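You operate a simulated robot arm through the tools that you are given. There is no shell and no other tool. Be economical: measure what you need, move in short steps, check, and stop when the job is done.

The job below is to be done with a simulated two-armed robot. You get a single attempt, and the scene is never put back.

TASK
The ribbed hose weeps: tighten clamp nuts 2, 3, 1, 4 in that order with the torque driver.
Fine: each till the collar turns green, without crushing the hose; driver back in its holder. Set down upright: torque driver.

It is judged by the outcome, as a careful person would: the job done as asked, and still so three seconds after it is handed in. It fails if anything else is knocked over, pushed out of place, dropped, spilled or broken.

THE ROBOT
Two 7-joint arms with two-finger parallel grippers on one trunk, on a base that drives. Base frame: it is fixed to the floor where the robot stands at the start and does not move with it; the origin is under the middle of the robot, x ahead of it, y to its left, z up; the surface under the hand at the start is at about z = 900. Units: mm, degrees, N and s.
The left shoulder is at the start at [50, 165, 1030], the right one opposite. With the tool pointing down near the work surface each hand reaches from about 100 to 680 mm from the robot's upright axis, wherever it stands, measured 20 degrees to its own side. Places, roughly: first clamp nut [-1000, -2200, 1000]; fourth clamp nut [-1000, -2000, 1000]; second clamp nut [-1000, -2200, 1000]; third clamp nut [-1000, -2000, 1000]. Payload 3.91 kg a hand.
The TCP of each hand is the grasp point between the finger pads, 30 mm short of the fingertips. In the tool frame z runs along the fingers and y along their closing line. Largest opening 110 mm; finger width 20, thickness 10; the body of the gripper, 48 by 112 mm, starts 55 mm behind the TCP.
Orientation is told as [roll, pitch, yaw] about the base's x, y, z axes, in that order, counted from this pose: with the fingers straight down and closing along the base's y, the tool's x points along the base's -x, its y along +y and its z along -z.

THE INTERFACE
- The arms move only by the tool arm_command. It takes "left_series", "right_series" or both (then of equal length, played together; a hand with none holds still); each is a list of rows, each a list of 3 entries, a list of its own where there are three numbers: the shift along the tool's x, y, z in mm, then the turn, a rotation vector about the tool's x, y, z in degrees, then the opening in per cent of the stroke, from 0 (shut) to 100 (fully open). In form: [[[dx, dy, dz], [rx, ry, rz], hand], ...]. A call has 1 to 10 rows; each row shifts and turns the commanded pose from where the row before left it, along the tool's axes as they then stand. Rows are played at 5 a second. More than 50 mm and 8.6 degrees between two rows, or a gripper value outside its range, and nothing of the call is played. A pose out of reach is approached as far as the arm can. The call stops where the force on the tool passes 90 N (or 10 N more than at its start, if that is more) or the arm is blocked; 0.2 s more then pass. Each finger travels about 45 mm/s and halts on what it meets, pressing with about 34 N; the grip force reading is that of the motor and also rises with nothing between the fingers. The clock runs only during rows and for 0.2 s after the last one: add rows that do not move to give the fingers time. The reply holds the time, the measured pose of the TCP, the force on the tool along the base axes, the opening and the grip force, in the units named above and with some noise, with the torque about the TCP (base axes, N m) and any sound that the robot's microphone picked up.
- Cameras (640 x 400 px; columns grow to the right, rows downward): "scene" is now at [116.6, 19, 1249]; the picture's right is [0.22, -0.97, 0.00], its down [-0.16, -0.04, -0.99] and it looks along [0.96, 0.22, -0.16] (base axes); focal length 283 px, centre (320, 200). "left" rides on the left gripper at [72, -17, -103] in its tool frame; the picture's right is [0.23, 0.97, 0.00], its down [-0.76, 0.18, -0.62] and it looks along [-0.61, 0.14, 0.78] (tool axes); focal length 222 px, centre (320, 200). "right" rides on the right gripper at [72, 17, -103] in its tool frame; the picture's right is [-0.23, 0.97, 0.00], its down [-0.76, -0.18, -0.62] and it looks along [-0.61, -0.14, 0.78] (tool axes); focal length 222 px, centre (320, 200). There is no depth. A picture from a camera that has moved, and an enlarged one, comes with that camera's place and axes in the base frame and with its lens. The place of the scene camera against the robot may be out by one fixed shift of up to 12 mm in any direction.
- capture(camera): a new picture of that camera. It takes no simulated time.
- move_column(by): slides the trunk up (or, below 0, down) by that many mm; the arms and the scene camera ride with it, the base frame stays. It gives what a move gives, with no picture.
- drive_base(legs): drives the robot by 1 to 6 legs, each [ahead, left, turn to the left] in mm, mm and degrees, along the robot's own axes; the way and the turn of a leg run together, so that a leg with both is an arc; at most 1500 mm and 180 degrees a leg. The arms and the cameras ride along, it lands a little off, and it stops where it bumps. It gives what a move gives.
- pan_tilt(pan, tilt): turns the head with the scene camera to pan (to the left, within 80 degrees either way) and tilt (down, from -29 to 69), counted from straight ahead of the robot. It gives what a move gives.
- close_up(camera, box): a new picture of the part [left, top, right, bottom] of that camera's present view, enlarged. It takes no simulated time.
- sign_off(): hands the job in; it is judged then, once.

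Go step by step. Nothing tells you exact positions but the pictures and the camera data: compare them with the known pose of the tool, close in by small moves and look again before you grip or let go. The budget is 120 turns and 100 pictures, counting those below and the enlarged ones. Unless the task says otherwise, let go and move clear before handing in, and close with one line.

The tools are called after "Emit:" as name(argument=value, ...) on one line, values as JSON. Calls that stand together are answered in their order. arm_command: Moves the arms, as the interface text tells. Its arguments: {"type":"object","properties":{"left_series":{"type":"array"},"right_series":{"type":"array"}},"required":[]} The other tools are called the same way: move_column (by) slides the trunk up or down; drive_base (legs) drives the base; pan_tilt (pan, tilt) turns the head that bears the scene camera; capture (camera) takes a picture; close_up (camera, box) takes an enlarged picture of a part of a camera's view; sign_off () hands the job in.

At the start:

```text
t: 0.0
left_tool_pos: [401.4, 265.1, 999.6]
left_ee_rot: [-0.1, 0.0, 0.1]
left_wrist_force: [0.5, 0.2, -0.1]
left_moment: [-0.01, -0.03, -0.03]
left_opening: 110.1
left_grip_force: 0.0
right_tool_pos: [453.0, -160.9, 999.5]
right_ee_rot: [0.1, 0.0, -0.1]
right_wrist_force: [0.3, 0.4, 1.0]
right_moment: [0.0, -0.01, -0.01]
right_opening: 110.0
right_grip_force: 0.1
trunk travel left (down, up): [-250.0, 253.0]
robot x, y, heading: [3.4, 2.0, 0.0]
head pan, tilt: [12.9, 9.5]
```

scene: 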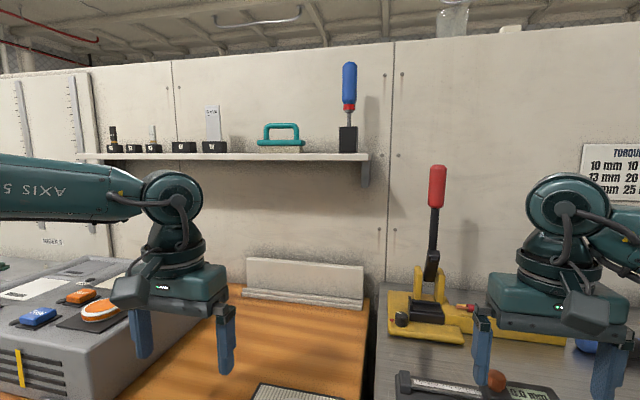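
right: 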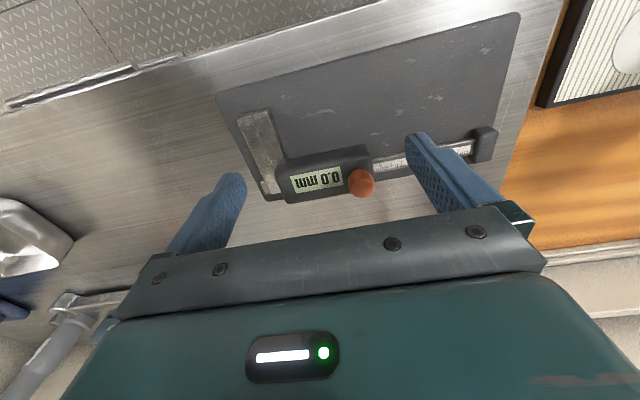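
left: 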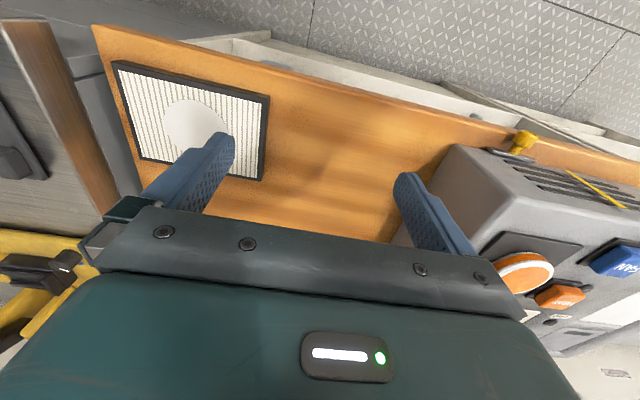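

I see a shelf with a blue-handled tool in a holder, what look like sockets or bits, and a torque chart to the right. I'll look at these more closely before moving.

Emit:
close_up(camera="scene", box=[80, 50, 400, 250])

Emit:
pan_tilt(pan=-30, tilt=10)

Emit:
capture(camera="scene")

Emit:
pan_tilt(pan=-80, tilt=10)

Emit:
capture(camera="scene")

```text
2.00 times, centred on (240, 150) of scene
camera zoom: at [116.6, 19.0, 1249.0], right [0.22, -0.97, 0.0], down [-0.16, -0.04, -0.99], along [0.96, 0.22, -0.16], focal length 566 px, centre (480, 300)
```

zoom: 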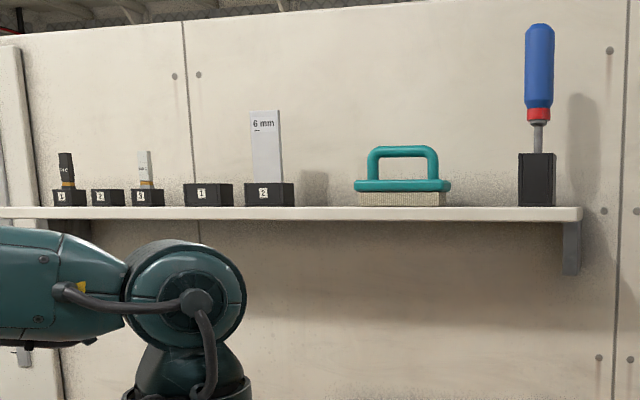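

```text
t: 1.1
left_tool_pos: [401.2, 266.1, 999.5]
left_ee_rot: [0.1, 0.1, 0.0]
left_wrist_force: [0.5, 0.8, -1.0]
left_moment: [-0.04, -0.01, -0.04]
left_opening: 110.0
left_grip_force: 0.0
right_tool_pos: [452.8, -159.1, 1000.4]
right_ee_rot: [0.0, -0.1, -0.1]
right_wrist_force: [0.4, 0.3, 0.0]
right_moment: [0.01, -0.01, 0.04]
right_opening: 109.9
right_grip_force: 0.1
trunk travel left (down, up): [-250.0, 253.0]
robot x, y, heading: [0.1, 0.1, -0.1]
head pan, tilt: [-30.0, 10.0]
```

```text
95 pictures are left
camera scene: at [106.7, -48.1, 1248.1], right [-0.5, -0.87, 0.0], down [-0.15, 0.09, -0.98], along [0.85, -0.49, -0.17], focal length 283 px, centre (320, 200)
```

scene: 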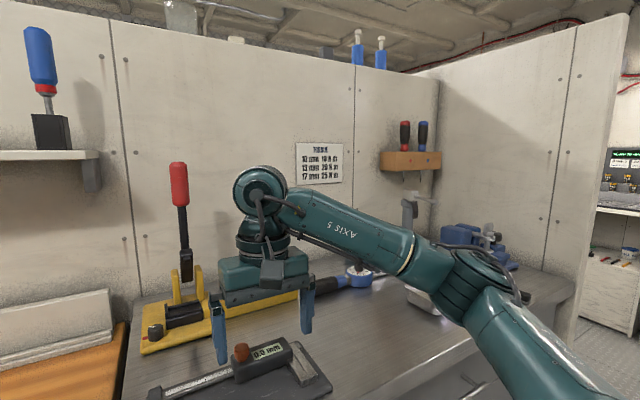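

```text
t: 2.3
left_tool_pos: [401.8, 266.1, 999.4]
left_ee_rot: [0.0, -0.1, -0.1]
left_wrist_force: [0.4, 0.2, 0.0]
left_moment: [-0.01, 0.03, -0.01]
left_opening: 109.9
left_grip_force: 0.1
right_tool_pos: [452.7, -158.6, 1000.8]
right_ee_rot: [0.0, 0.0, -0.1]
right_wrist_force: [-0.3, -0.4, 0.2]
right_moment: [-0.01, 0.05, 0.01]
right_opening: 110.1
right_grip_force: 0.1
trunk travel left (down, up): [-250.0, 253.0]
robot x, y, heading: [-1.0, -1.0, 0.0]
head pan, tilt: [-80.0, 10.0]
```

```text
94 pictures are left
camera scene: at [42.3, -93.2, 1248.1], right [-0.98, -0.17, 0.0], down [-0.03, 0.17, -0.98], along [0.17, -0.97, -0.17], focal length 283 px, centre (320, 200)
```

scene: 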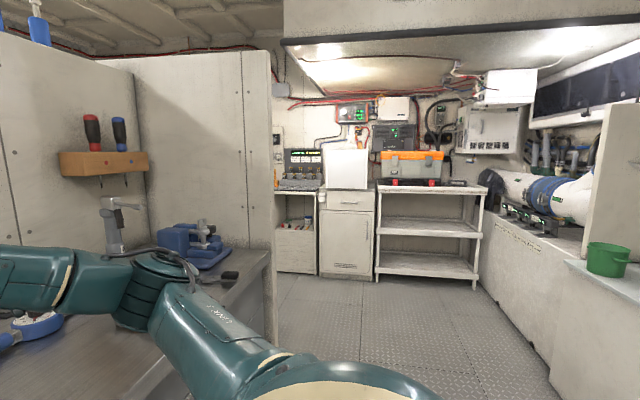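

The nuts look to be by the white/blue pipework on the far right. I'll look to the left as well before choosing a driving route.

Emit:
pan_tilt(pan=80, tilt=15)

Emit:
capture(camera="scene")

Emit:
pan_tilt(pan=-80, tilt=45)

Emit:
capture(camera="scene")

```text
t: 4.7
left_tool_pos: [401.0, 266.0, 1000.2]
left_ee_rot: [0.0, 0.0, 0.0]
left_wrist_force: [0.2, 0.5, -0.1]
left_moment: [-0.01, 0.0, -0.02]
left_opening: 110.1
left_grip_force: 0.0
right_tool_pos: [453.8, -160.3, 1001.4]
right_ee_rot: [0.0, 0.0, 0.0]
right_wrist_force: [-0.1, 0.9, -0.4]
right_moment: [0.01, -0.01, 0.01]
right_opening: 110.2
right_grip_force: 0.1
trunk travel left (down, up): [-250.0, 253.0]
robot x, y, heading: [0.5, -1.5, -0.0]
head pan, tilt: [80.0, 15.0]
```

```text
93 pictures are left
camera scene: at [42.4, 90.3, 1240.0], right [0.98, -0.17, 0.0], down [-0.05, -0.25, -0.97], along [0.17, 0.95, -0.26], focal length 283 px, centre (320, 200)
```

scene: 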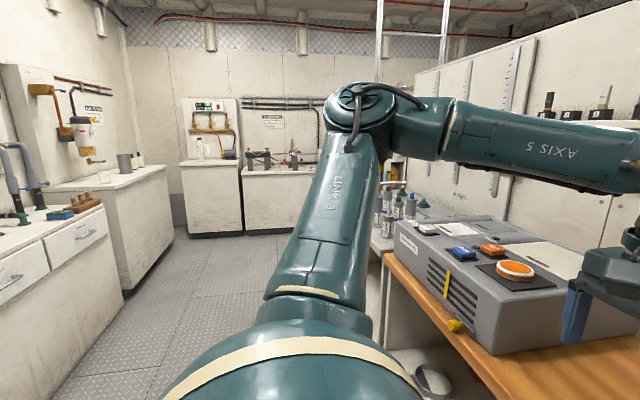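

```text
t: 7.2
left_tool_pos: [400.4, 265.5, 1000.7]
left_ee_rot: [0.0, 0.0, 0.0]
left_wrist_force: [1.6, 0.5, 0.2]
left_moment: [0.0, -0.01, 0.0]
left_opening: 110.1
left_grip_force: 0.1
right_tool_pos: [454.2, -159.3, 999.9]
right_ee_rot: [0.0, 0.1, 0.0]
right_wrist_force: [0.8, -0.7, -0.7]
right_moment: [0.02, 0.0, 0.02]
right_opening: 110.1
right_grip_force: 0.0
trunk travel left (down, up): [-250.0, 253.0]
robot x, y, heading: [-2.3, 2.8, -0.1]
head pan, tilt: [-80.0, 45.0]
```

```text
92 pictures are left
camera scene: at [40.3, -81.8, 1193.1], right [-0.98, -0.17, 0.0], down [-0.12, 0.7, -0.71], along [0.12, -0.7, -0.71], focal length 283 px, centre (320, 200)
```

scene: 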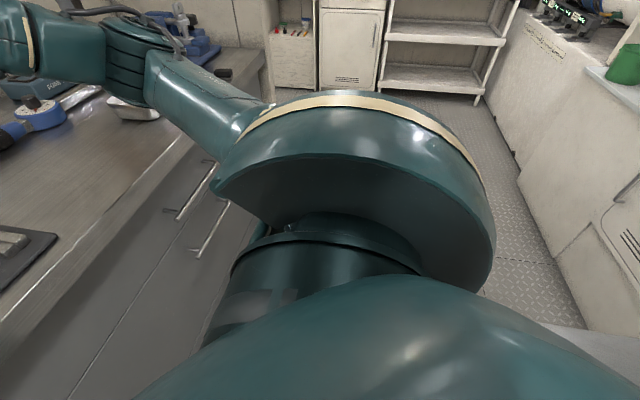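

It's a galley: benches ahead at x≳200 and counters behind at x≈-970, with the hose rig at the far right behind me. I'll back up a little, strafe right along the aisle, turn around and look.

Emit:
drive_base(legs=[[-320, 0, 0], [0, -1050, 0], [0, -1000, 0]])

Emit:
pan_tilt(pan=-80, tilt=15)

Emit:
capture(camera="scene")

```text
t: 27.1
left_tool_pos: [103.2, -1782.3, 998.9]
left_ee_rot: [0.0, -0.1, 0.3]
left_wrist_force: [0.6, -0.5, -0.3]
left_moment: [0.0, 0.02, -0.02]
left_opening: 110.0
left_grip_force: 0.1
right_tool_pos: [158.2, -2205.0, 1000.3]
right_ee_rot: [0.1, -0.1, 0.4]
right_wrist_force: [0.1, -0.3, -0.6]
right_moment: [0.0, 0.01, -0.04]
right_opening: 109.8
right_grip_force: 0.1
trunk travel left (down, up): [-250.0, 253.0]
robot x, y, heading: [-298.0, -2052.1, 0.4]
head pan, tilt: [-80.0, 45.0]
```

```text
t: 28.1
left_tool_pos: [103.0, -1782.1, 999.2]
left_ee_rot: [0.0, 0.0, 0.4]
left_wrist_force: [0.1, 0.2, -0.5]
left_moment: [-0.02, -0.01, 0.0]
left_opening: 110.3
left_grip_force: 0.2
right_tool_pos: [158.2, -2206.9, 1000.1]
right_ee_rot: [0.1, -0.1, 0.4]
right_wrist_force: [0.8, 1.1, 0.3]
right_moment: [0.0, 0.0, 0.0]
right_opening: 110.0
right_grip_force: 0.1
trunk travel left (down, up): [-250.0, 253.0]
robot x, y, heading: [-294.1, -2050.9, 0.4]
head pan, tilt: [-80.0, 15.0]
```

```text
91 pictures are left
camera scene: at [-253.0, -2143.2, 1239.9], right [-0.98, -0.18, 0.0], down [-0.05, 0.26, -0.97], along [0.17, -0.95, -0.26], focal length 283 px, centre (320, 200)
```

scene: 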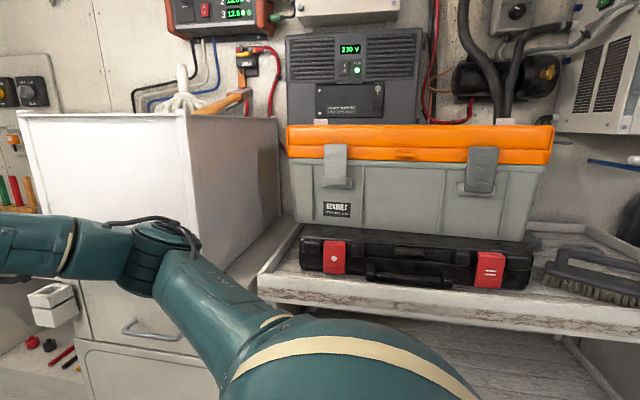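

The tool shelf is close on the −y side, so I'll turn left instead, in two steps.

Emit:
drive_base(legs=[[0, 0, 90]])

Emit:
pan_tilt(pan=60, tilt=15)

Emit:
capture(camera="scene")

```text
t: 32.3
left_tool_pos: [-563.5, -1650.4, 1000.9]
left_ee_rot: [0.0, 0.0, 90.2]
left_wrist_force: [-0.3, 0.0, 0.3]
left_moment: [-0.05, -0.02, -0.02]
left_opening: 110.0
left_grip_force: 0.1
right_tool_pos: [-139.1, -1596.4, 999.6]
right_ee_rot: [-0.1, -0.1, 90.2]
right_wrist_force: [-0.1, 0.1, 0.8]
right_moment: [0.01, 0.02, 0.04]
right_opening: 110.0
right_grip_force: 0.1
trunk travel left (down, up): [-250.0, 253.0]
robot x, y, heading: [-299.3, -2051.2, 90.2]
head pan, tilt: [-80.0, 15.0]
```

```text
t: 34.5
left_tool_pos: [-563.9, -1651.1, 999.5]
left_ee_rot: [0.0, -0.1, 90.3]
left_wrist_force: [0.6, 1.3, 0.2]
left_moment: [0.0, 0.01, -0.01]
left_opening: 110.0
left_grip_force: 0.1
right_tool_pos: [-139.2, -1595.7, 999.7]
right_ee_rot: [0.0, -0.1, 90.2]
right_wrist_force: [-0.1, -0.8, -0.2]
right_moment: [0.0, 0.06, 0.0]
right_opening: 110.0
right_grip_force: 0.1
trunk travel left (down, up): [-250.0, 253.0]
robot x, y, heading: [-298.1, -2047.0, 90.4]
head pan, tilt: [60.0, 15.0]
```

```text
90 pictures are left
camera scene: at [-380.4, -1975.9, 1240.0], right [0.5, 0.87, 0.0], down [0.22, -0.13, -0.97], along [-0.84, 0.48, -0.26], focal length 283 px, centre (320, 200)
```

scene: 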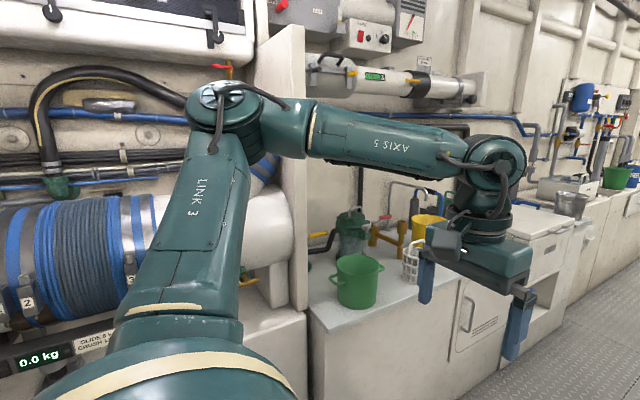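

The hose with numbered clamps is ahead-left, next to a divider. There's enough clearance, so I'll turn the remaining 90° and look.

Emit:
drive_base(legs=[[0, 0, 90]])

Emit:
pan_tilt(pan=0, tilt=15)

Emit:
capture(camera="scene")

Emit:
pan_tilt(pan=40, tilt=15)

Emit:
capture(camera="scene")

```text
t: 38.8
left_tool_pos: [-685.4, -2331.6, 999.6]
left_ee_rot: [0.0, 0.0, -177.6]
left_wrist_force: [-0.6, -0.1, 0.1]
left_moment: [0.01, 0.01, -0.02]
left_opening: 109.9
left_grip_force: 0.1
right_tool_pos: [-756.8, -1909.2, 1000.0]
right_ee_rot: [0.0, -0.1, -177.5]
right_wrist_force: [-0.4, 0.0, -0.6]
right_moment: [0.02, -0.03, 0.03]
right_opening: 110.1
right_grip_force: 0.0
trunk travel left (down, up): [-250.0, 253.0]
robot x, y, heading: [-296.6, -2049.9, -177.3]
head pan, tilt: [60.0, 15.0]
```

```text
t: 40.1
left_tool_pos: [-685.0, -2331.9, 999.8]
left_ee_rot: [0.1, 0.0, -177.6]
left_wrist_force: [1.0, -0.5, -1.0]
left_moment: [-0.01, 0.0, 0.02]
left_opening: 110.1
left_grip_force: 0.1
right_tool_pos: [-755.3, -1909.1, 1000.0]
right_ee_rot: [0.0, 0.1, -177.6]
right_wrist_force: [-0.5, 0.2, -0.4]
right_moment: [0.02, 0.01, 0.0]
right_opening: 110.2
right_grip_force: 0.0
trunk travel left (down, up): [-250.0, 253.0]
robot x, y, heading: [-291.5, -2053.6, -177.7]
head pan, tilt: [0.0, 15.0]
```

```text
89 pictures are left
camera scene: at [-421.7, -2056.7, 1240.0], right [-0.04, 1.0, 0.0], down [0.26, 0.01, -0.97], along [-0.97, -0.04, -0.26], focal length 283 px, centre (320, 200)
```

scene: 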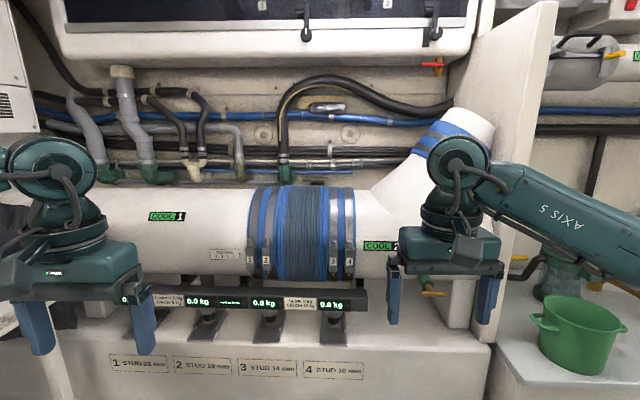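

```text
t: 41.2
left_tool_pos: [-685.4, -2331.4, 1000.9]
left_ee_rot: [0.0, 0.0, -177.5]
left_wrist_force: [-0.1, 0.1, 0.4]
left_moment: [-0.01, 0.01, -0.03]
left_opening: 110.1
left_grip_force: 0.1
right_tool_pos: [-755.2, -1909.1, 1000.0]
right_ee_rot: [0.0, 0.0, -177.6]
right_wrist_force: [0.2, 0.0, -0.1]
right_moment: [0.01, 0.01, -0.01]
right_opening: 109.8
right_grip_force: 0.0
trunk travel left (down, up): [-250.0, 253.0]
robot x, y, heading: [-298.3, -2052.1, -177.7]
head pan, tilt: [40.0, 15.0]
```

```text
88 pictures are left
camera scene: at [-397.5, -2115.6, 1240.0], right [-0.67, 0.74, 0.0], down [0.19, 0.17, -0.97], along [-0.71, -0.65, -0.26], focal length 283 px, centre (320, 200)
```

scene: 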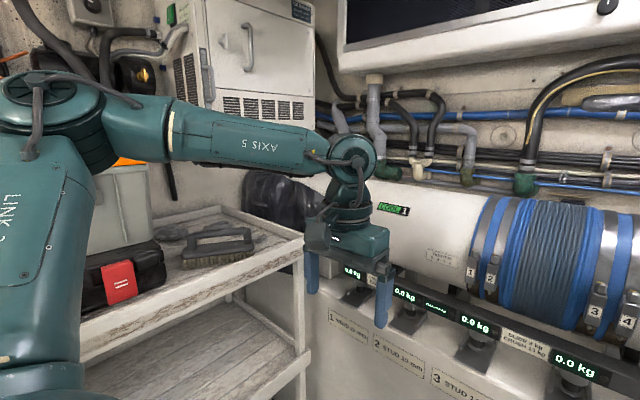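

Emit:
pan_tilt(pan=0, tilt=20)

Emit:
close_up(camera="scene", box=[200, 130, 440, 280])

Emit:
close_up(camera="scene", box=[90, 240, 390, 390])

```text
t: 42.3
left_tool_pos: [-685.2, -2331.8, 999.5]
left_ee_rot: [0.0, 0.0, -177.6]
left_wrist_force: [0.3, 0.6, 0.0]
left_moment: [0.01, -0.01, -0.02]
left_opening: 109.9
left_grip_force: 0.1
right_tool_pos: [-754.7, -1909.1, 1000.4]
right_ee_rot: [0.0, 0.0, -177.6]
right_wrist_force: [-0.4, 0.7, -0.2]
right_moment: [-0.02, 0.02, -0.02]
right_opening: 110.2
right_grip_force: 0.0
trunk travel left (down, up): [-250.0, 253.0]
robot x, y, heading: [-294.6, -2050.8, -177.4]
head pan, tilt: [0.0, 20.0]
```

```text
2.67 times, centred on (320, 205) of scene
camera zoom: at [-421.5, -2056.7, 1231.8], right [-0.04, 1.0, 0.0], down [0.34, 0.01, -0.94], along [-0.94, -0.04, -0.34], focal length 754 px, centre (320, 187)
```

zoom: 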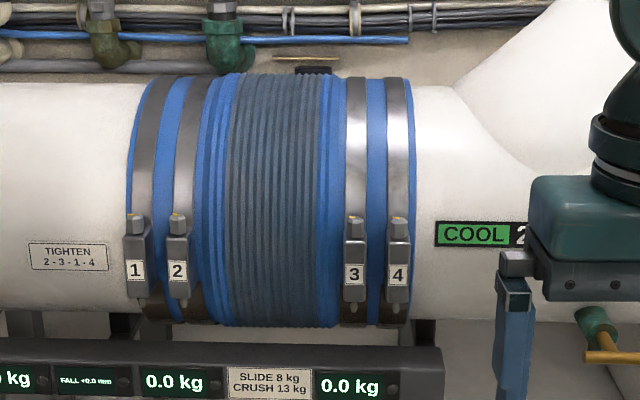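

```text
2.13 times, centred on (240, 315) of scene
camera zoom: at [-421.5, -2056.7, 1231.8], right [-0.04, 1.0, 0.0], down [0.34, 0.01, -0.94], along [-0.94, -0.04, -0.34], focal length 603 px, centre (491, -45)
```

zoom: 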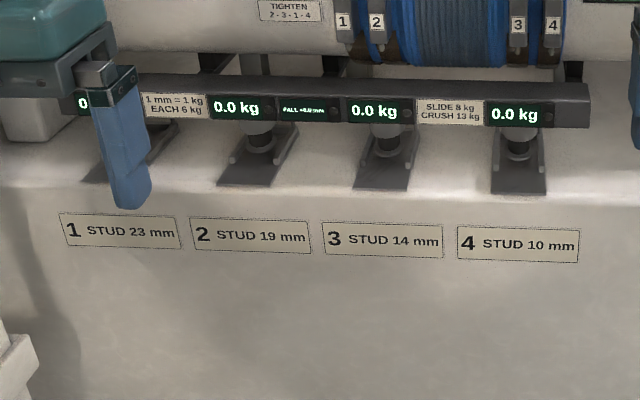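

The clamps 1–4 are found, with their nuts at about pixel row 180. I'll zoom in on them and survey the nearby surroundings for the driver.

Emit:
close_up(camera="scene", box=[240, 190, 360, 265])

Emit:
pan_tilt(pan=-80, tilt=15)

Emit:
capture(camera="scene")

Emit:
pan_tilt(pan=80, tilt=15)

Emit:
capture(camera="scene")

```text
5.33 times, centred on (300, 228) of scene
camera zoom: at [-421.5, -2056.7, 1231.8], right [-0.04, 1.0, 0.0], down [0.34, 0.01, -0.94], along [-0.94, -0.04, -0.34], focal length 1508 px, centre (427, 53)
```

zoom: 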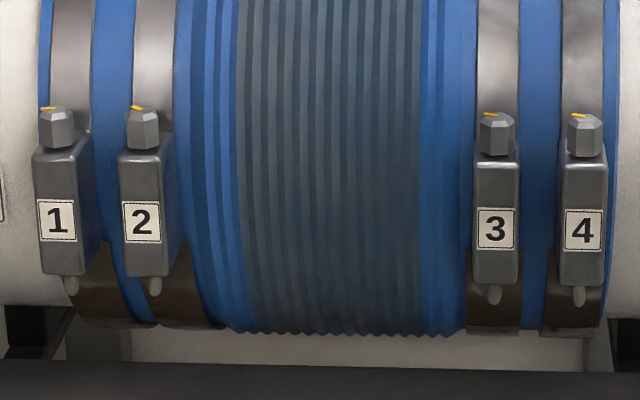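

```text
t: 43.8
left_tool_pos: [-684.3, -2331.5, 1001.1]
left_ee_rot: [0.0, 0.0, -177.7]
left_wrist_force: [-0.2, -0.8, 0.0]
left_moment: [-0.02, 0.0, 0.0]
left_opening: 110.1
left_grip_force: 0.1
right_tool_pos: [-754.4, -1909.8, 1000.8]
right_ee_rot: [0.0, 0.1, -177.6]
right_wrist_force: [-0.4, -0.2, 0.0]
right_moment: [0.02, -0.02, 0.0]
right_opening: 109.7
right_grip_force: 0.1
trunk travel left (down, up): [-250.0, 253.0]
robot x, y, heading: [-294.4, -2047.7, -177.7]
head pan, tilt: [-80.0, 15.0]
```

```text
84 pictures are left
camera scene: at [-348.5, -1961.5, 1240.0], right [0.98, 0.21, 0.0], down [0.06, -0.25, -0.97], along [-0.21, 0.94, -0.26], focal length 283 px, centre (320, 200)
```

scene: 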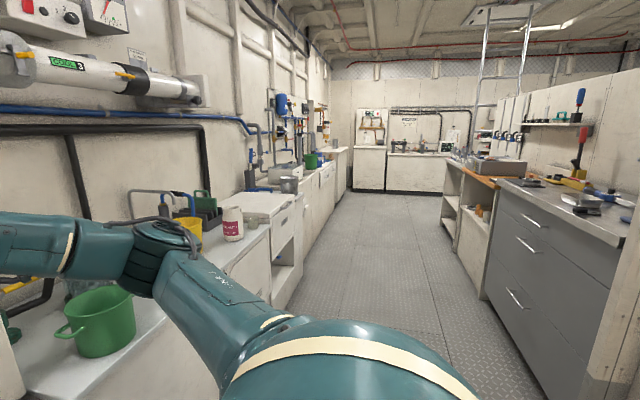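

```text
t: 46.3
left_tool_pos: [-684.6, -2331.8, 1000.1]
left_ee_rot: [0.0, 0.0, -177.6]
left_wrist_force: [0.4, 0.3, -0.8]
left_moment: [-0.01, 0.03, -0.03]
left_opening: 109.8
left_grip_force: 0.0
right_tool_pos: [-755.1, -1909.3, 998.9]
right_ee_rot: [0.0, 0.0, -177.6]
right_wrist_force: [0.4, -0.2, -0.2]
right_moment: [0.02, 0.01, 0.0]
right_opening: 110.0
right_grip_force: 0.1
trunk travel left (down, up): [-250.0, 253.0]
robot x, y, heading: [-299.8, -2050.6, -177.7]
head pan, tilt: [80.0, 15.0]
```

```text
83 pictures are left
camera scene: at [-340.9, -2145.3, 1240.0], right [-0.99, 0.13, 0.0], down [0.03, 0.26, -0.97], along [-0.13, -0.96, -0.26], focal length 283 px, centre (320, 200)
```

scene: 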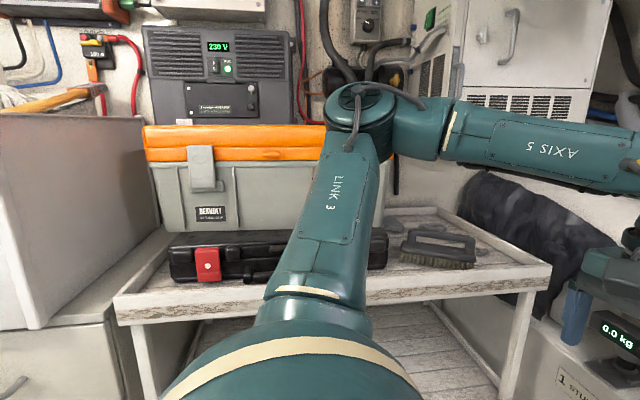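

The nuts sit at about x=-1000, y≈-2239/-2203/-2054/-2017, z≈1000, with vertical axes pointing up. The only tool with a red collar is the blue-handled driver in the black holder on the shelf, at roughly (700, 93). I'll pull both arms in, then drive back for it.

Emit:
arm_command(left_series=[[[40, 0, 0], [0, 0, 0], 100], [[40, 0, 0], [0, 0, 0], 100], [[40, 0, 0], [0, 0, 0], 100], [[40, 0, 0], [0, 0, 0], 100]], right_series=[[[40, 0, 0], [0, 0, 0], 100], [[40, 0, 0], [0, 0, 0], 100], [[40, 0, 0], [0, 0, 0], 100], [[40, 0, 0], [0, 0, 0], 100]])

Emit:
drive_base(legs=[[0, 0, -90], [0, 0, -90]])

Emit:
drive_base(legs=[[0, 1150, 0], [0, 1100, 0]])

Emit:
move_column(by=250)

Emit:
pan_tilt(pan=-5, tilt=15)

Emit:
capture(camera="scene")

```text
t: 47.3
left_tool_pos: [-524.9, -2324.2, 1000.7]
left_ee_rot: [0.0, 0.0, -177.6]
left_wrist_force: [0.3, -0.9, -0.5]
left_moment: [0.0, -0.02, 0.01]
left_opening: 109.9
left_grip_force: 0.1
right_tool_pos: [-596.0, -1904.1, 999.5]
right_ee_rot: [0.0, 0.0, -177.6]
right_wrist_force: [-0.5, -0.4, -1.2]
right_moment: [0.02, 0.02, 0.0]
right_opening: 110.0
right_grip_force: 0.1
trunk travel left (down, up): [-250.0, 253.0]
robot x, y, heading: [-293.3, -2054.7, -177.6]
head pan, tilt: [80.0, 15.0]
```

```text
t: 55.3
left_tool_pos: [-68.3, -1773.9, 1000.3]
left_ee_rot: [0.0, 0.1, 2.6]
left_wrist_force: [-0.2, -0.6, -0.1]
left_moment: [0.0, 0.03, -0.02]
left_opening: 109.9
left_grip_force: 0.1
right_tool_pos: [5.8, -2195.5, 1000.2]
right_ee_rot: [0.1, 0.0, 2.7]
right_wrist_force: [0.6, 0.4, -0.4]
right_moment: [0.01, 0.02, -0.02]
right_opening: 110.2
right_grip_force: 0.0
trunk travel left (down, up): [-250.0, 253.0]
robot x, y, heading: [-296.0, -2052.6, 2.8]
head pan, tilt: [80.0, 15.0]
```

```text
t: 75.1
left_tool_pos: [-136.3, 454.0, 1000.7]
left_ee_rot: [0.0, 0.0, 1.3]
left_wrist_force: [-0.2, -0.5, -0.9]
left_moment: [-0.03, 0.0, 0.0]
left_opening: 109.9
left_grip_force: 0.1
right_tool_pos: [-74.3, 32.0, 999.5]
right_ee_rot: [0.0, 0.0, 1.3]
right_wrist_force: [0.9, -0.5, -0.6]
right_moment: [-0.02, -0.01, -0.01]
right_opening: 110.1
right_grip_force: 0.0
trunk travel left (down, up): [-250.0, 253.0]
robot x, y, heading: [-370.7, 184.1, 1.2]
head pan, tilt: [80.0, 15.0]
```

```text
t: 77.6
left_tool_pos: [-136.7, 454.3, 1250.0]
left_ee_rot: [0.0, 0.0, 1.3]
left_wrist_force: [0.0, -0.1, 0.0]
left_moment: [0.01, 0.01, 0.03]
left_opening: 110.4
left_grip_force: 0.1
right_tool_pos: [-73.1, 31.4, 1250.1]
right_ee_rot: [0.0, 0.0, 1.2]
right_wrist_force: [0.0, -0.3, 0.1]
right_moment: [0.0, 0.01, 0.02]
right_opening: 110.0
right_grip_force: 0.1
trunk travel left (down, up): [-500.0, 3.0]
robot x, y, heading: [-372.4, 183.2, 1.2]
head pan, tilt: [80.0, 15.0]
```

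```text
t: 79.2
left_tool_pos: [-137.1, 454.3, 1250.7]
left_ee_rot: [0.0, 0.0, 1.3]
left_wrist_force: [0.0, 0.6, 0.0]
left_moment: [-0.02, 0.0, -0.01]
left_opening: 110.1
left_grip_force: 0.1
right_tool_pos: [-73.9, 31.9, 1248.9]
right_ee_rot: [0.1, 0.0, 1.2]
right_wrist_force: [0.7, 0.3, -0.3]
right_moment: [0.03, -0.01, -0.02]
right_opening: 109.9
right_grip_force: 0.1
trunk travel left (down, up): [-500.0, 3.0]
robot x, y, heading: [-368.8, 182.5, 1.2]
head pan, tilt: [-5.0, 15.0]
```

```text
82 pictures are left
camera scene: at [-252.4, 177.2, 1490.0], right [-0.06, -1.0, 0.0], down [-0.26, 0.02, -0.97], along [0.96, -0.06, -0.26], focal length 283 px, centre (320, 200)
```

scene: 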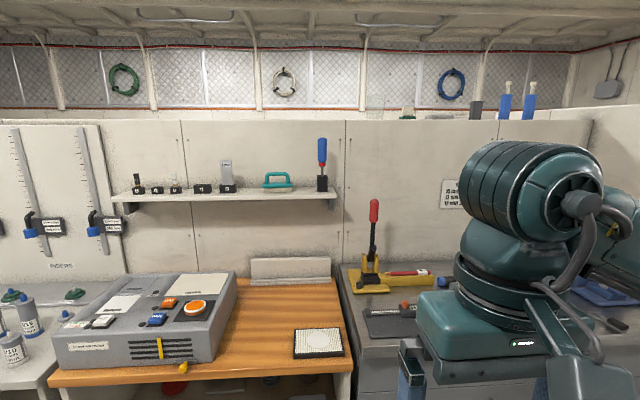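

The driver holder computes to about (760, 105), with the shelf surface at z≈1253 and the handle top at ≈1430. That's far for a vertical hand, so I'll close in to the bench and check base clearance and geometry.

Emit:
drive_base(legs=[[0, 60, -1.2], [360, 0, 0]])

Emit:
pan_tilt(pan=-25, tilt=5)

Emit:
capture(camera="scene")

Emit:
pan_tilt(pan=0, tilt=69)

Emit:
capture(camera="scene")

Emit:
capture(camera="right")

```text
t: 82.3
left_tool_pos: [223.2, 509.3, 1250.7]
left_ee_rot: [0.1, 0.0, 0.2]
left_wrist_force: [0.2, 0.2, 0.0]
left_moment: [0.0, -0.01, 0.02]
left_opening: 110.0
left_grip_force: 0.1
right_tool_pos: [277.2, 86.9, 1250.4]
right_ee_rot: [0.0, 0.0, 0.1]
right_wrist_force: [-0.9, -0.4, 0.1]
right_moment: [0.01, 0.04, -0.02]
right_opening: 110.0
right_grip_force: 0.1
trunk travel left (down, up): [-500.0, 3.0]
robot x, y, heading: [-22.9, 249.8, -0.1]
head pan, tilt: [-5.0, 15.0]
```

```text
t: 83.2
left_tool_pos: [222.0, 510.5, 1250.3]
left_ee_rot: [-0.1, 0.0, 0.0]
left_wrist_force: [-0.7, 0.1, -0.4]
left_moment: [0.02, 0.0, 0.05]
left_opening: 110.0
left_grip_force: 0.1
right_tool_pos: [277.7, 86.9, 1249.4]
right_ee_rot: [0.1, 0.0, 0.1]
right_wrist_force: [-0.3, 1.0, 0.6]
right_moment: [-0.01, -0.02, 0.03]
right_opening: 110.0
right_grip_force: 0.1
trunk travel left (down, up): [-500.0, 3.0]
robot x, y, heading: [-15.9, 247.2, -0.1]
head pan, tilt: [-25.0, 5.0]
```

```text
81 pictures are left
camera scene: at [91.0, 205.1, 1506.1], right [-0.42, -0.91, 0.0], down [-0.08, 0.04, -1.0], along [0.9, -0.42, -0.09], focal length 283 px, centre (320, 200)
```

scene: 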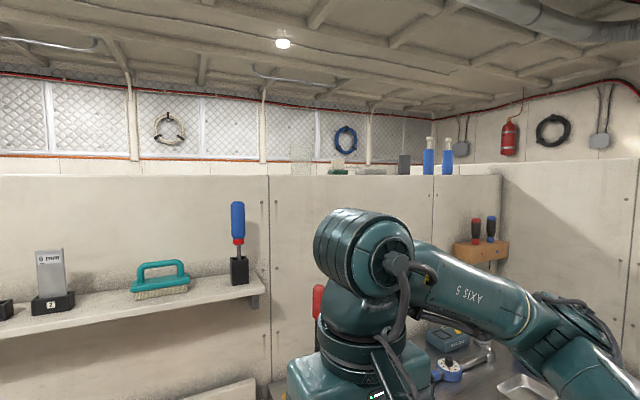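

```text
t: 84.5
left_tool_pos: [221.7, 509.7, 1248.9]
left_ee_rot: [0.1, -0.1, 0.1]
left_wrist_force: [-0.3, -0.4, 0.4]
left_moment: [0.05, -0.02, -0.02]
left_opening: 109.9
left_grip_force: 0.1
right_tool_pos: [276.7, 87.0, 1250.7]
right_ee_rot: [0.0, 0.0, 0.0]
right_wrist_force: [0.2, 0.1, 0.6]
right_moment: [0.0, 0.01, -0.03]
right_opening: 110.0
right_grip_force: 0.1
trunk travel left (down, up): [-500.0, 3.0]
robot x, y, heading: [-16.5, 246.1, 0.2]
head pan, tilt: [0.0, 68.8]
```

```text
80 pictures are left
camera scene: at [63.6, 243.8, 1414.3], right [0.0, -1.0, 0.0], down [-0.93, 0.0, -0.36], along [0.36, 0.0, -0.93], focal length 283 px, centre (320, 200)
```

scene: 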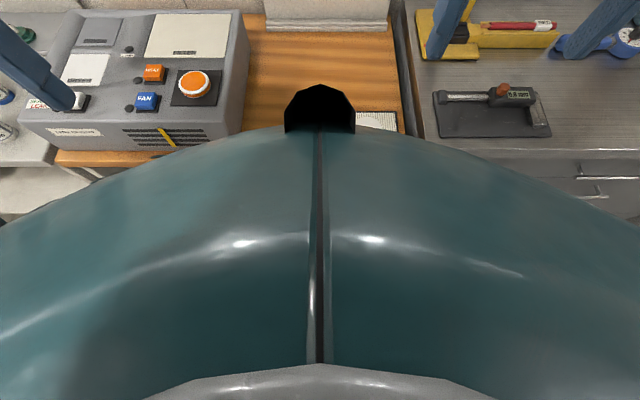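

```text
79 pictures are left
camera right: at [204.7, 104.3, 1352.0], right [0.22, 0.97, 0.0], down [0.76, -0.18, 0.62], along [0.61, -0.14, -0.78], focal length 222 px, centre (320, 200)
```

right: 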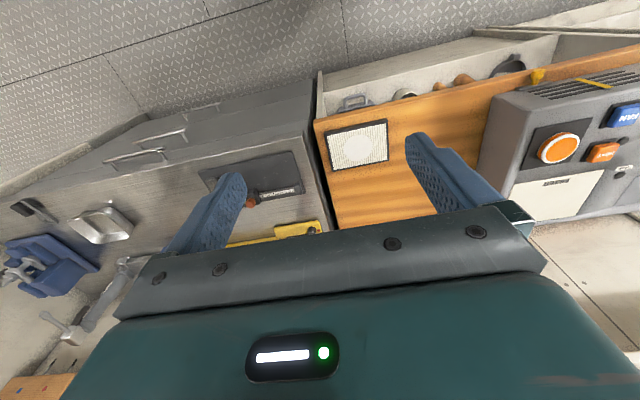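

The bench edge is at x≈370 and I'm at x≈-16. I'll raise the right hand, move it forward and tilt it forward about 56°, so it can take the handle from above the shelf's front.

Emit:
arm_command(right_series=[[[-40, 0, -40], [0, 0, 0], 100], [[-40, 0, -40], [0, 0, 0], 100], [[-40, 0, -40], [0, 0, 0], 100], [[0, 0, 0], [0, -8, 0], 100], [[0, 0, 0], [0, -8, 0], 100], [[0, 0, 0], [0, -8, 0], 100], [[0, 0, 0], [0, -8, 0], 100], [[0, 0, 0], [0, -8, 0], 100], [[0, 0, 0], [0, -8, 0], 100], [[0, 0, 0], [0, -8, 0], 100]])

Emit:
pan_tilt(pan=-10, tilt=5)

Emit:
capture(camera="scene")

Emit:
capture(camera="right")

```text
refused: row 1 steps farther than a row can; nothing moved
```

```text
t: 85.8
left_tool_pos: [221.6, 510.8, 1249.0]
left_ee_rot: [0.1, 0.0, 0.1]
left_wrist_force: [-0.6, -0.4, -0.5]
left_moment: [-0.02, -0.02, -0.02]
left_opening: 109.9
left_grip_force: 0.2
right_tool_pos: [277.3, 86.6, 1251.6]
right_ee_rot: [0.0, 0.1, 0.1]
right_wrist_force: [0.2, 0.5, -0.3]
right_moment: [0.01, -0.02, 0.05]
right_opening: 110.2
right_grip_force: 0.0
trunk travel left (down, up): [-500.0, 3.0]
robot x, y, heading: [-18.6, 246.1, 0.2]
head pan, tilt: [-10.0, 5.0]
```

```text
78 pictures are left
camera scene: at [98.2, 227.9, 1506.1], right [-0.17, -0.99, 0.0], down [-0.09, 0.01, -1.0], along [0.98, -0.17, -0.09], focal length 283 px, centre (320, 200)
```

scene: 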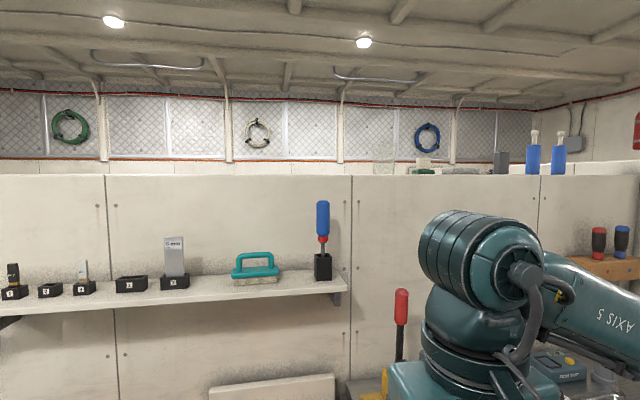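

```text
77 pictures are left
camera right: at [204.7, 104.3, 1352.0], right [0.23, 0.97, 0.0], down [0.76, -0.18, 0.62], along [0.61, -0.14, -0.78], focal length 222 px, centre (320, 200)
```

right: 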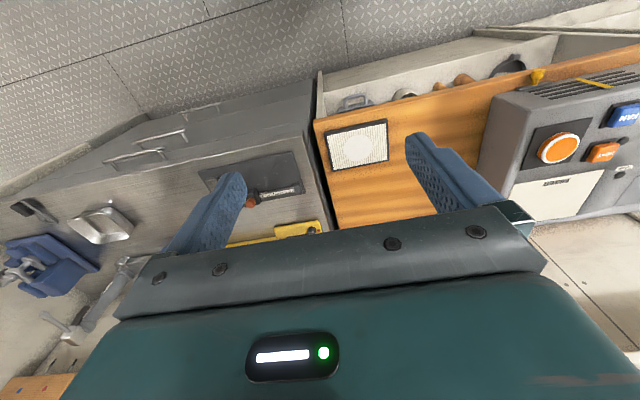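

The step limit applies to the vector length, so I'll use smaller rows.

Emit:
arm_command(right_series=[[[-34, 0, -34], [0, 0, 0], 100], [[-34, 0, -34], [0, 0, 0], 100], [[-34, 0, -34], [0, 0, 0], 100], [[0, 0, 0], [0, -8, 0], 100], [[0, 0, 0], [0, -8, 0], 100], [[0, 0, 0], [0, -8, 0], 100], [[0, 0, 0], [0, -8, 0], 100], [[0, 0, 0], [0, -8, 0], 100], [[0, 0, 0], [0, -8, 0], 100], [[0, 0, 0], [0, -8, 0], 100]])

Emit:
capture(camera="right")

Emit:
close_up(camera="scene", box=[220, 170, 420, 295])

```text
t: 88.0
left_tool_pos: [221.9, 511.5, 1251.1]
left_ee_rot: [-0.1, 0.0, 0.1]
left_wrist_force: [0.9, -0.9, 0.0]
left_moment: [-0.02, 0.0, 0.01]
left_opening: 110.1
left_grip_force: 0.0
right_tool_pos: [378.4, 86.3, 1352.2]
right_ee_rot: [0.2, -56.1, 0.0]
right_wrist_force: [-0.7, -0.8, 1.0]
right_moment: [0.03, 0.01, 0.02]
right_opening: 110.1
right_grip_force: 0.1
trunk travel left (down, up): [-500.0, 3.0]
robot x, y, heading: [-22.2, 247.6, -0.2]
head pan, tilt: [-10.0, 5.0]
```

```text
76 pictures are left
camera right: at [253.0, 104.5, 1348.6], right [0.12, 0.97, 0.19], down [-0.09, -0.18, 0.98], along [0.99, -0.14, 0.07], focal length 222 px, centre (320, 200)
```

right: 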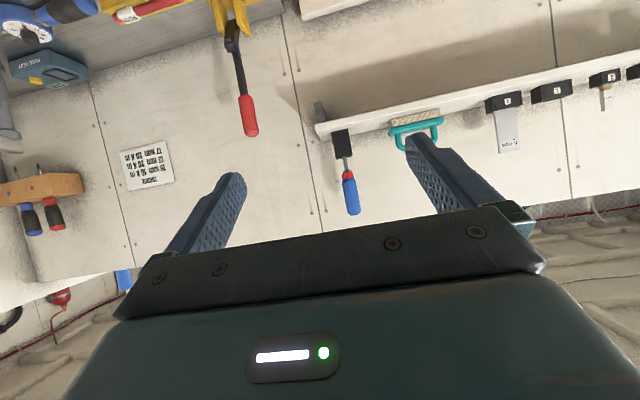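

```text
3.20 times, centred on (320, 232) of scene
camera zoom: at [98.0, 227.7, 1506.2], right [-0.17, -0.99, 0.0], down [-0.09, 0.02, -1.0], along [0.98, -0.17, -0.09], focal length 905 px, centre (320, 96)
```

zoom: 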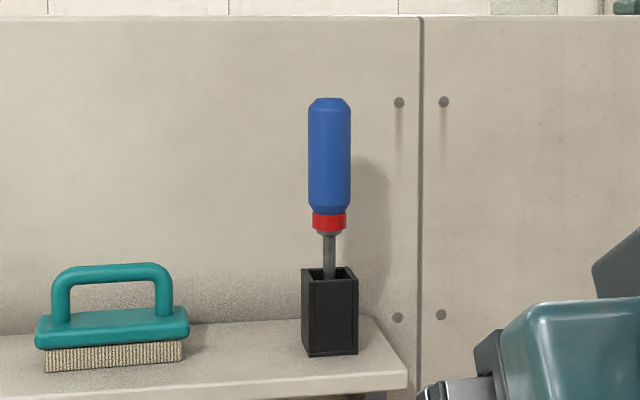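

It's confirmed: blue handle, red collar, shaft standing loose in a square open holder at about (760, 103), with handle mid-height z≈1385. I'll move the hand forward level with the handle and look again to fix the depth.

Emit:
arm_command(right_series=[[[-31.4, 4.2, 33.1], [0, 0, 0], 100], [[-31.4, 4.2, 33.1], [0, 0, 0], 100], [[-31.4, 4.2, 33.1], [0, 0, 0], 100], [[-31.4, 4.2, 33.1], [0, 0, 0], 100]])

Emit:
capture(camera="right")

```text
t: 89.0
left_tool_pos: [223.7, 510.8, 1250.7]
left_ee_rot: [0.0, 0.0, 0.2]
left_wrist_force: [0.5, 0.6, 0.1]
left_moment: [-0.05, 0.03, 0.01]
left_opening: 110.1
left_grip_force: 0.0
right_tool_pos: [558.9, 106.6, 1383.4]
right_ee_rot: [-0.1, -55.9, 0.1]
right_wrist_force: [0.5, 0.1, -0.8]
right_moment: [-0.02, 0.0, 0.0]
right_opening: 110.0
right_grip_force: 0.0
trunk travel left (down, up): [-500.0, 3.0]
robot x, y, heading: [-19.5, 246.2, -0.2]
head pan, tilt: [-10.0, 5.0]
```

```text
74 pictures are left
camera right: at [433.1, 123.5, 1379.5], right [0.12, 0.97, 0.19], down [-0.09, -0.18, 0.98], along [0.99, -0.14, 0.07], focal length 222 px, centre (320, 200)
```

right: 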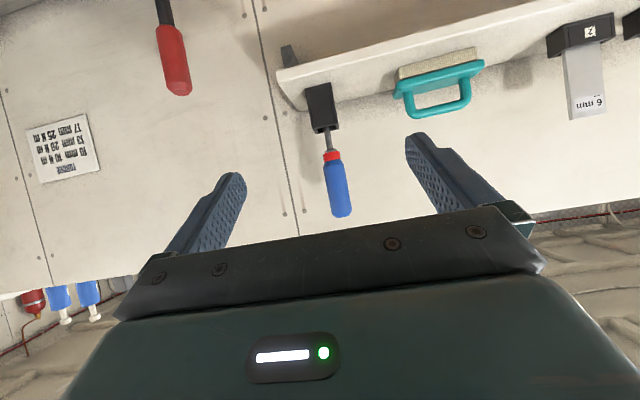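

Emit:
close_up(camera="right", box=[260, 70, 420, 230])

```text
2.50 times, centred on (340, 150) of right
camera zoom: at [433.1, 123.5, 1379.5], right [0.12, 0.97, 0.19], down [-0.09, -0.18, 0.98], along [0.99, -0.14, 0.07], focal length 555 px, centre (270, 325)
```

zoom: 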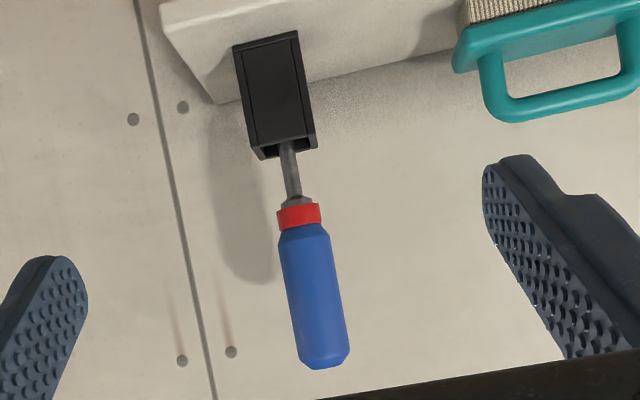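

The handle is at x≈775, y≈104 with its centre at z≈1390. I'll advance 140 mm and recheck.

Emit:
arm_command(right_series=[[[-28, -0.8, 37.4], [0, 0, 0], 100], [[-28, -0.8, 37.4], [0, 0, 0], 100], [[-28, -0.8, 37.4], [0, 0, 0], 100]])

Emit:
capture(camera="right")

```text
t: 89.8
left_tool_pos: [223.3, 511.0, 1250.1]
left_ee_rot: [-0.1, 0.0, 0.1]
left_wrist_force: [-0.3, 0.7, -0.3]
left_moment: [0.01, 0.03, -0.02]
left_opening: 109.9
left_grip_force: 0.0
right_tool_pos: [698.7, 104.8, 1388.0]
right_ee_rot: [-0.2, -55.9, 0.5]
right_wrist_force: [0.6, -0.4, 0.2]
right_moment: [0.03, 0.01, 0.01]
right_opening: 110.0
right_grip_force: 0.0
trunk travel left (down, up): [-500.0, 3.0]
robot x, y, heading: [-18.9, 246.0, 0.1]
head pan, tilt: [-10.0, 5.0]
```

```text
72 pictures are left
camera right: at [574.0, 121.6, 1383.7], right [0.12, 0.97, 0.19], down [-0.09, -0.18, 0.98], along [0.99, -0.14, 0.07], focal length 222 px, centre (320, 200)
```

right: 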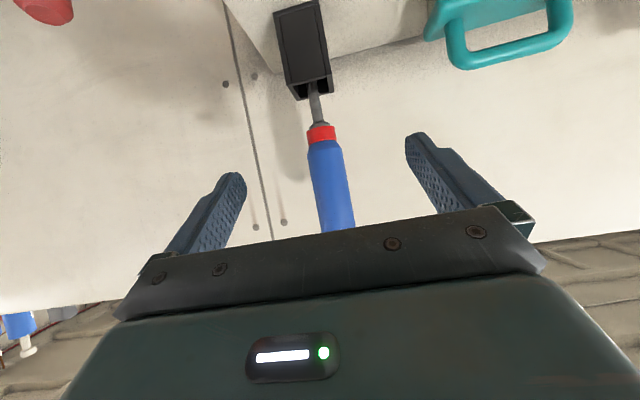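

The handle is about 50 mm further on, at y≈107. I'll advance 40 mm and check centring.

Emit:
arm_command(right_series=[[[-12.8, 1.2, 15.5], [0, 0, 0], 100], [[-12.8, 1.2, 15.5], [0, 0, 0], 100]])

Emit:
capture(camera="right")

Emit:
close_up(camera="scene", box=[220, 150, 460, 300])

```text
t: 90.4
left_tool_pos: [222.4, 510.7, 1249.5]
left_ee_rot: [-0.1, 0.0, 0.0]
left_wrist_force: [0.7, -0.2, 0.7]
left_moment: [-0.03, 0.04, 0.0]
left_opening: 110.2
left_grip_force: 0.1
right_tool_pos: [738.3, 105.4, 1393.2]
right_ee_rot: [-0.3, -56.0, 0.2]
right_wrist_force: [0.4, -0.2, 0.3]
right_moment: [-0.02, 0.0, 0.02]
right_opening: 110.0
right_grip_force: 0.0
trunk travel left (down, up): [-500.0, 3.0]
robot x, y, heading: [-19.6, 245.6, 0.2]
head pan, tilt: [-10.0, 5.0]
```

```text
71 pictures are left
camera right: at [613.7, 123.0, 1389.2], right [0.12, 0.97, 0.19], down [-0.09, -0.18, 0.98], along [0.99, -0.14, 0.07], focal length 222 px, centre (320, 200)
```

right: 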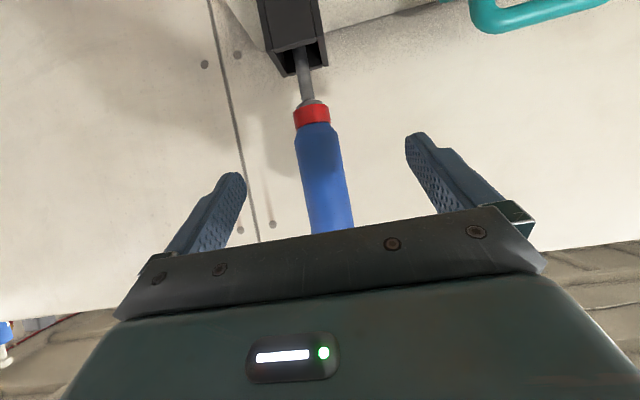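

```text
2.67 times, centred on (340, 225) of scene
camera zoom: at [98.1, 228.5, 1506.2], right [-0.17, -0.99, 0.0], down [-0.09, 0.01, -1.0], along [0.98, -0.17, -0.09], focal length 754 px, centre (267, 133)
```

zoom: 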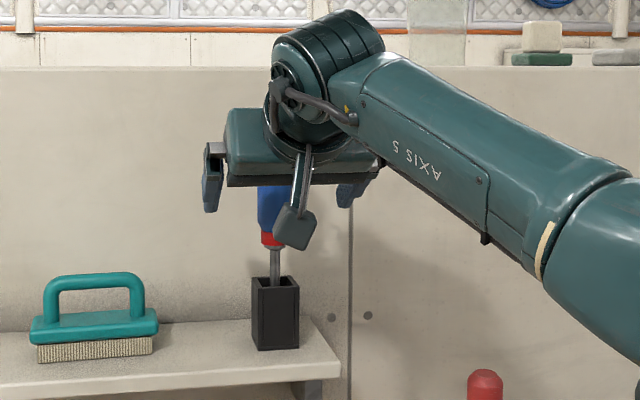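

Emit:
arm_command(right_series=[[[-9.5, 1.7, 14], [0, 0, 0], 100], [[0, 0, 0], [0, 0, 0], 60]])

Emit:
capture(camera="right")

```text
t: 91.0
left_tool_pos: [220.8, 509.6, 1250.3]
left_ee_rot: [0.0, -0.1, 0.0]
left_wrist_force: [0.2, -0.6, 0.6]
left_moment: [0.02, 0.0, 0.0]
left_opening: 110.0
left_grip_force: 0.1
right_tool_pos: [753.2, 105.8, 1391.1]
right_ee_rot: [0.2, -56.0, 0.2]
right_wrist_force: [0.7, 0.2, -0.3]
right_moment: [0.01, -0.02, 0.03]
right_opening: 75.2
right_grip_force: 0.0
right hand out of reach, approached as far as the arm can: row 1
trunk travel left (down, up): [-500.0, 3.0]
robot x, y, heading: [-21.5, 243.0, 0.3]
head pan, tilt: [-10.0, 5.0]
```

```text
69 pictures are left
camera right: at [627.7, 122.4, 1387.5], right [0.12, 0.97, 0.19], down [-0.09, -0.18, 0.98], along [0.99, -0.14, 0.07], focal length 222 px, centre (320, 200)
```

right: 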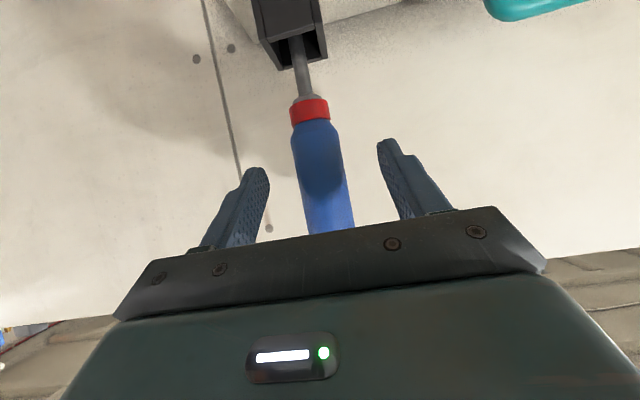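

The arm is at its reach limit here. I'll pull the hand back, drive closer to the bench and come in again.

Emit:
arm_command(right_series=[[[22.4, 0, -33.2], [0, 0, 0], 100], [[22.4, 0, -33.2], [0, 0, 0], 100], [[22.4, 0, -33.2], [0, 0, 0], 100], [[22.4, 0, -33.2], [0, 0, 0], 100]])

Emit:
drive_base(legs=[[90, 0, 0]])

Emit:
capture(camera="right")

```text
t: 92.0
left_tool_pos: [220.4, 511.0, 1249.4]
left_ee_rot: [0.0, -0.1, 0.1]
left_wrist_force: [0.1, -1.0, 0.1]
left_moment: [0.01, 0.03, -0.04]
left_opening: 110.1
left_grip_force: 0.1
right_tool_pos: [591.6, 104.4, 1393.5]
right_ee_rot: [0.0, -56.1, 0.0]
right_wrist_force: [-0.1, 0.2, 0.2]
right_moment: [-0.02, 0.0, -0.01]
right_opening: 109.9
right_grip_force: 0.0
trunk travel left (down, up): [-500.0, 3.0]
robot x, y, heading: [-16.9, 245.0, 0.0]
head pan, tilt: [-10.0, 5.0]
```

```text
t: 93.2
left_tool_pos: [311.6, 510.6, 1249.9]
left_ee_rot: [0.0, 0.0, 0.2]
left_wrist_force: [0.1, 0.3, -0.1]
left_moment: [-0.02, 0.0, 0.01]
left_opening: 110.0
left_grip_force: 0.1
right_tool_pos: [683.2, 106.4, 1393.2]
right_ee_rot: [0.1, -56.0, 0.2]
right_wrist_force: [-0.5, -0.4, -0.7]
right_moment: [0.03, -0.04, 0.0]
right_opening: 110.2
right_grip_force: 0.0
trunk travel left (down, up): [-500.0, 3.0]
robot x, y, heading: [73.5, 243.9, 0.1]
head pan, tilt: [-10.0, 5.0]
```

```text
68 pictures are left
camera right: at [558.3, 123.4, 1389.3], right [0.12, 0.97, 0.19], down [-0.09, -0.18, 0.98], along [0.99, -0.14, 0.07], focal length 222 px, centre (320, 200)
```

right: 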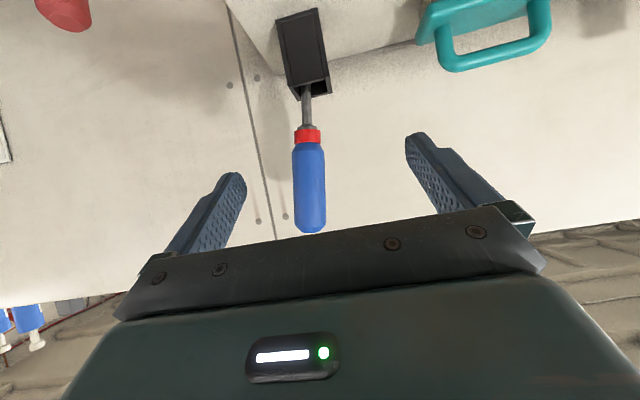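

Emit:
close_up(camera="scene", box=[240, 150, 440, 275])

Emit:
close_up(camera="right", box=[230, 0, 390, 240])

```text
3.20 times, centred on (340, 212) of scene
camera zoom: at [188.8, 228.3, 1506.1], right [-0.17, -0.99, 0.0], down [-0.09, 0.01, -1.0], along [0.98, -0.17, -0.09], focal length 905 px, centre (256, 160)
```

zoom: 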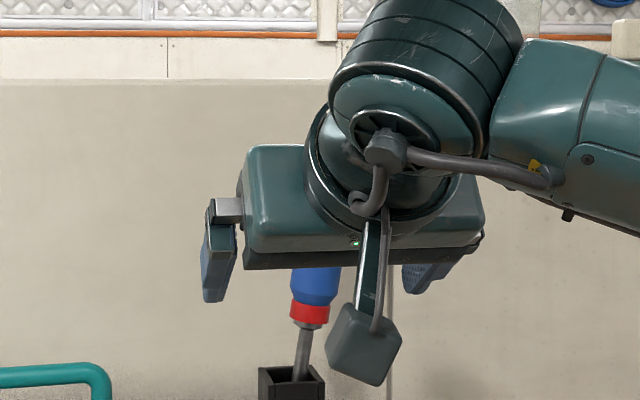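

```text
1.67 times, centred on (310, 120) of right
camera zoom: at [558.3, 123.4, 1389.3], right [0.12, 0.97, 0.19], down [-0.09, -0.18, 0.98], along [0.99, -0.14, 0.07], focal length 370 px, centre (337, 333)
```

zoom: 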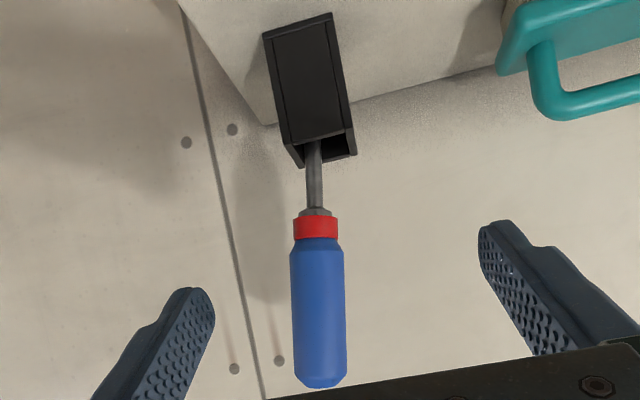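

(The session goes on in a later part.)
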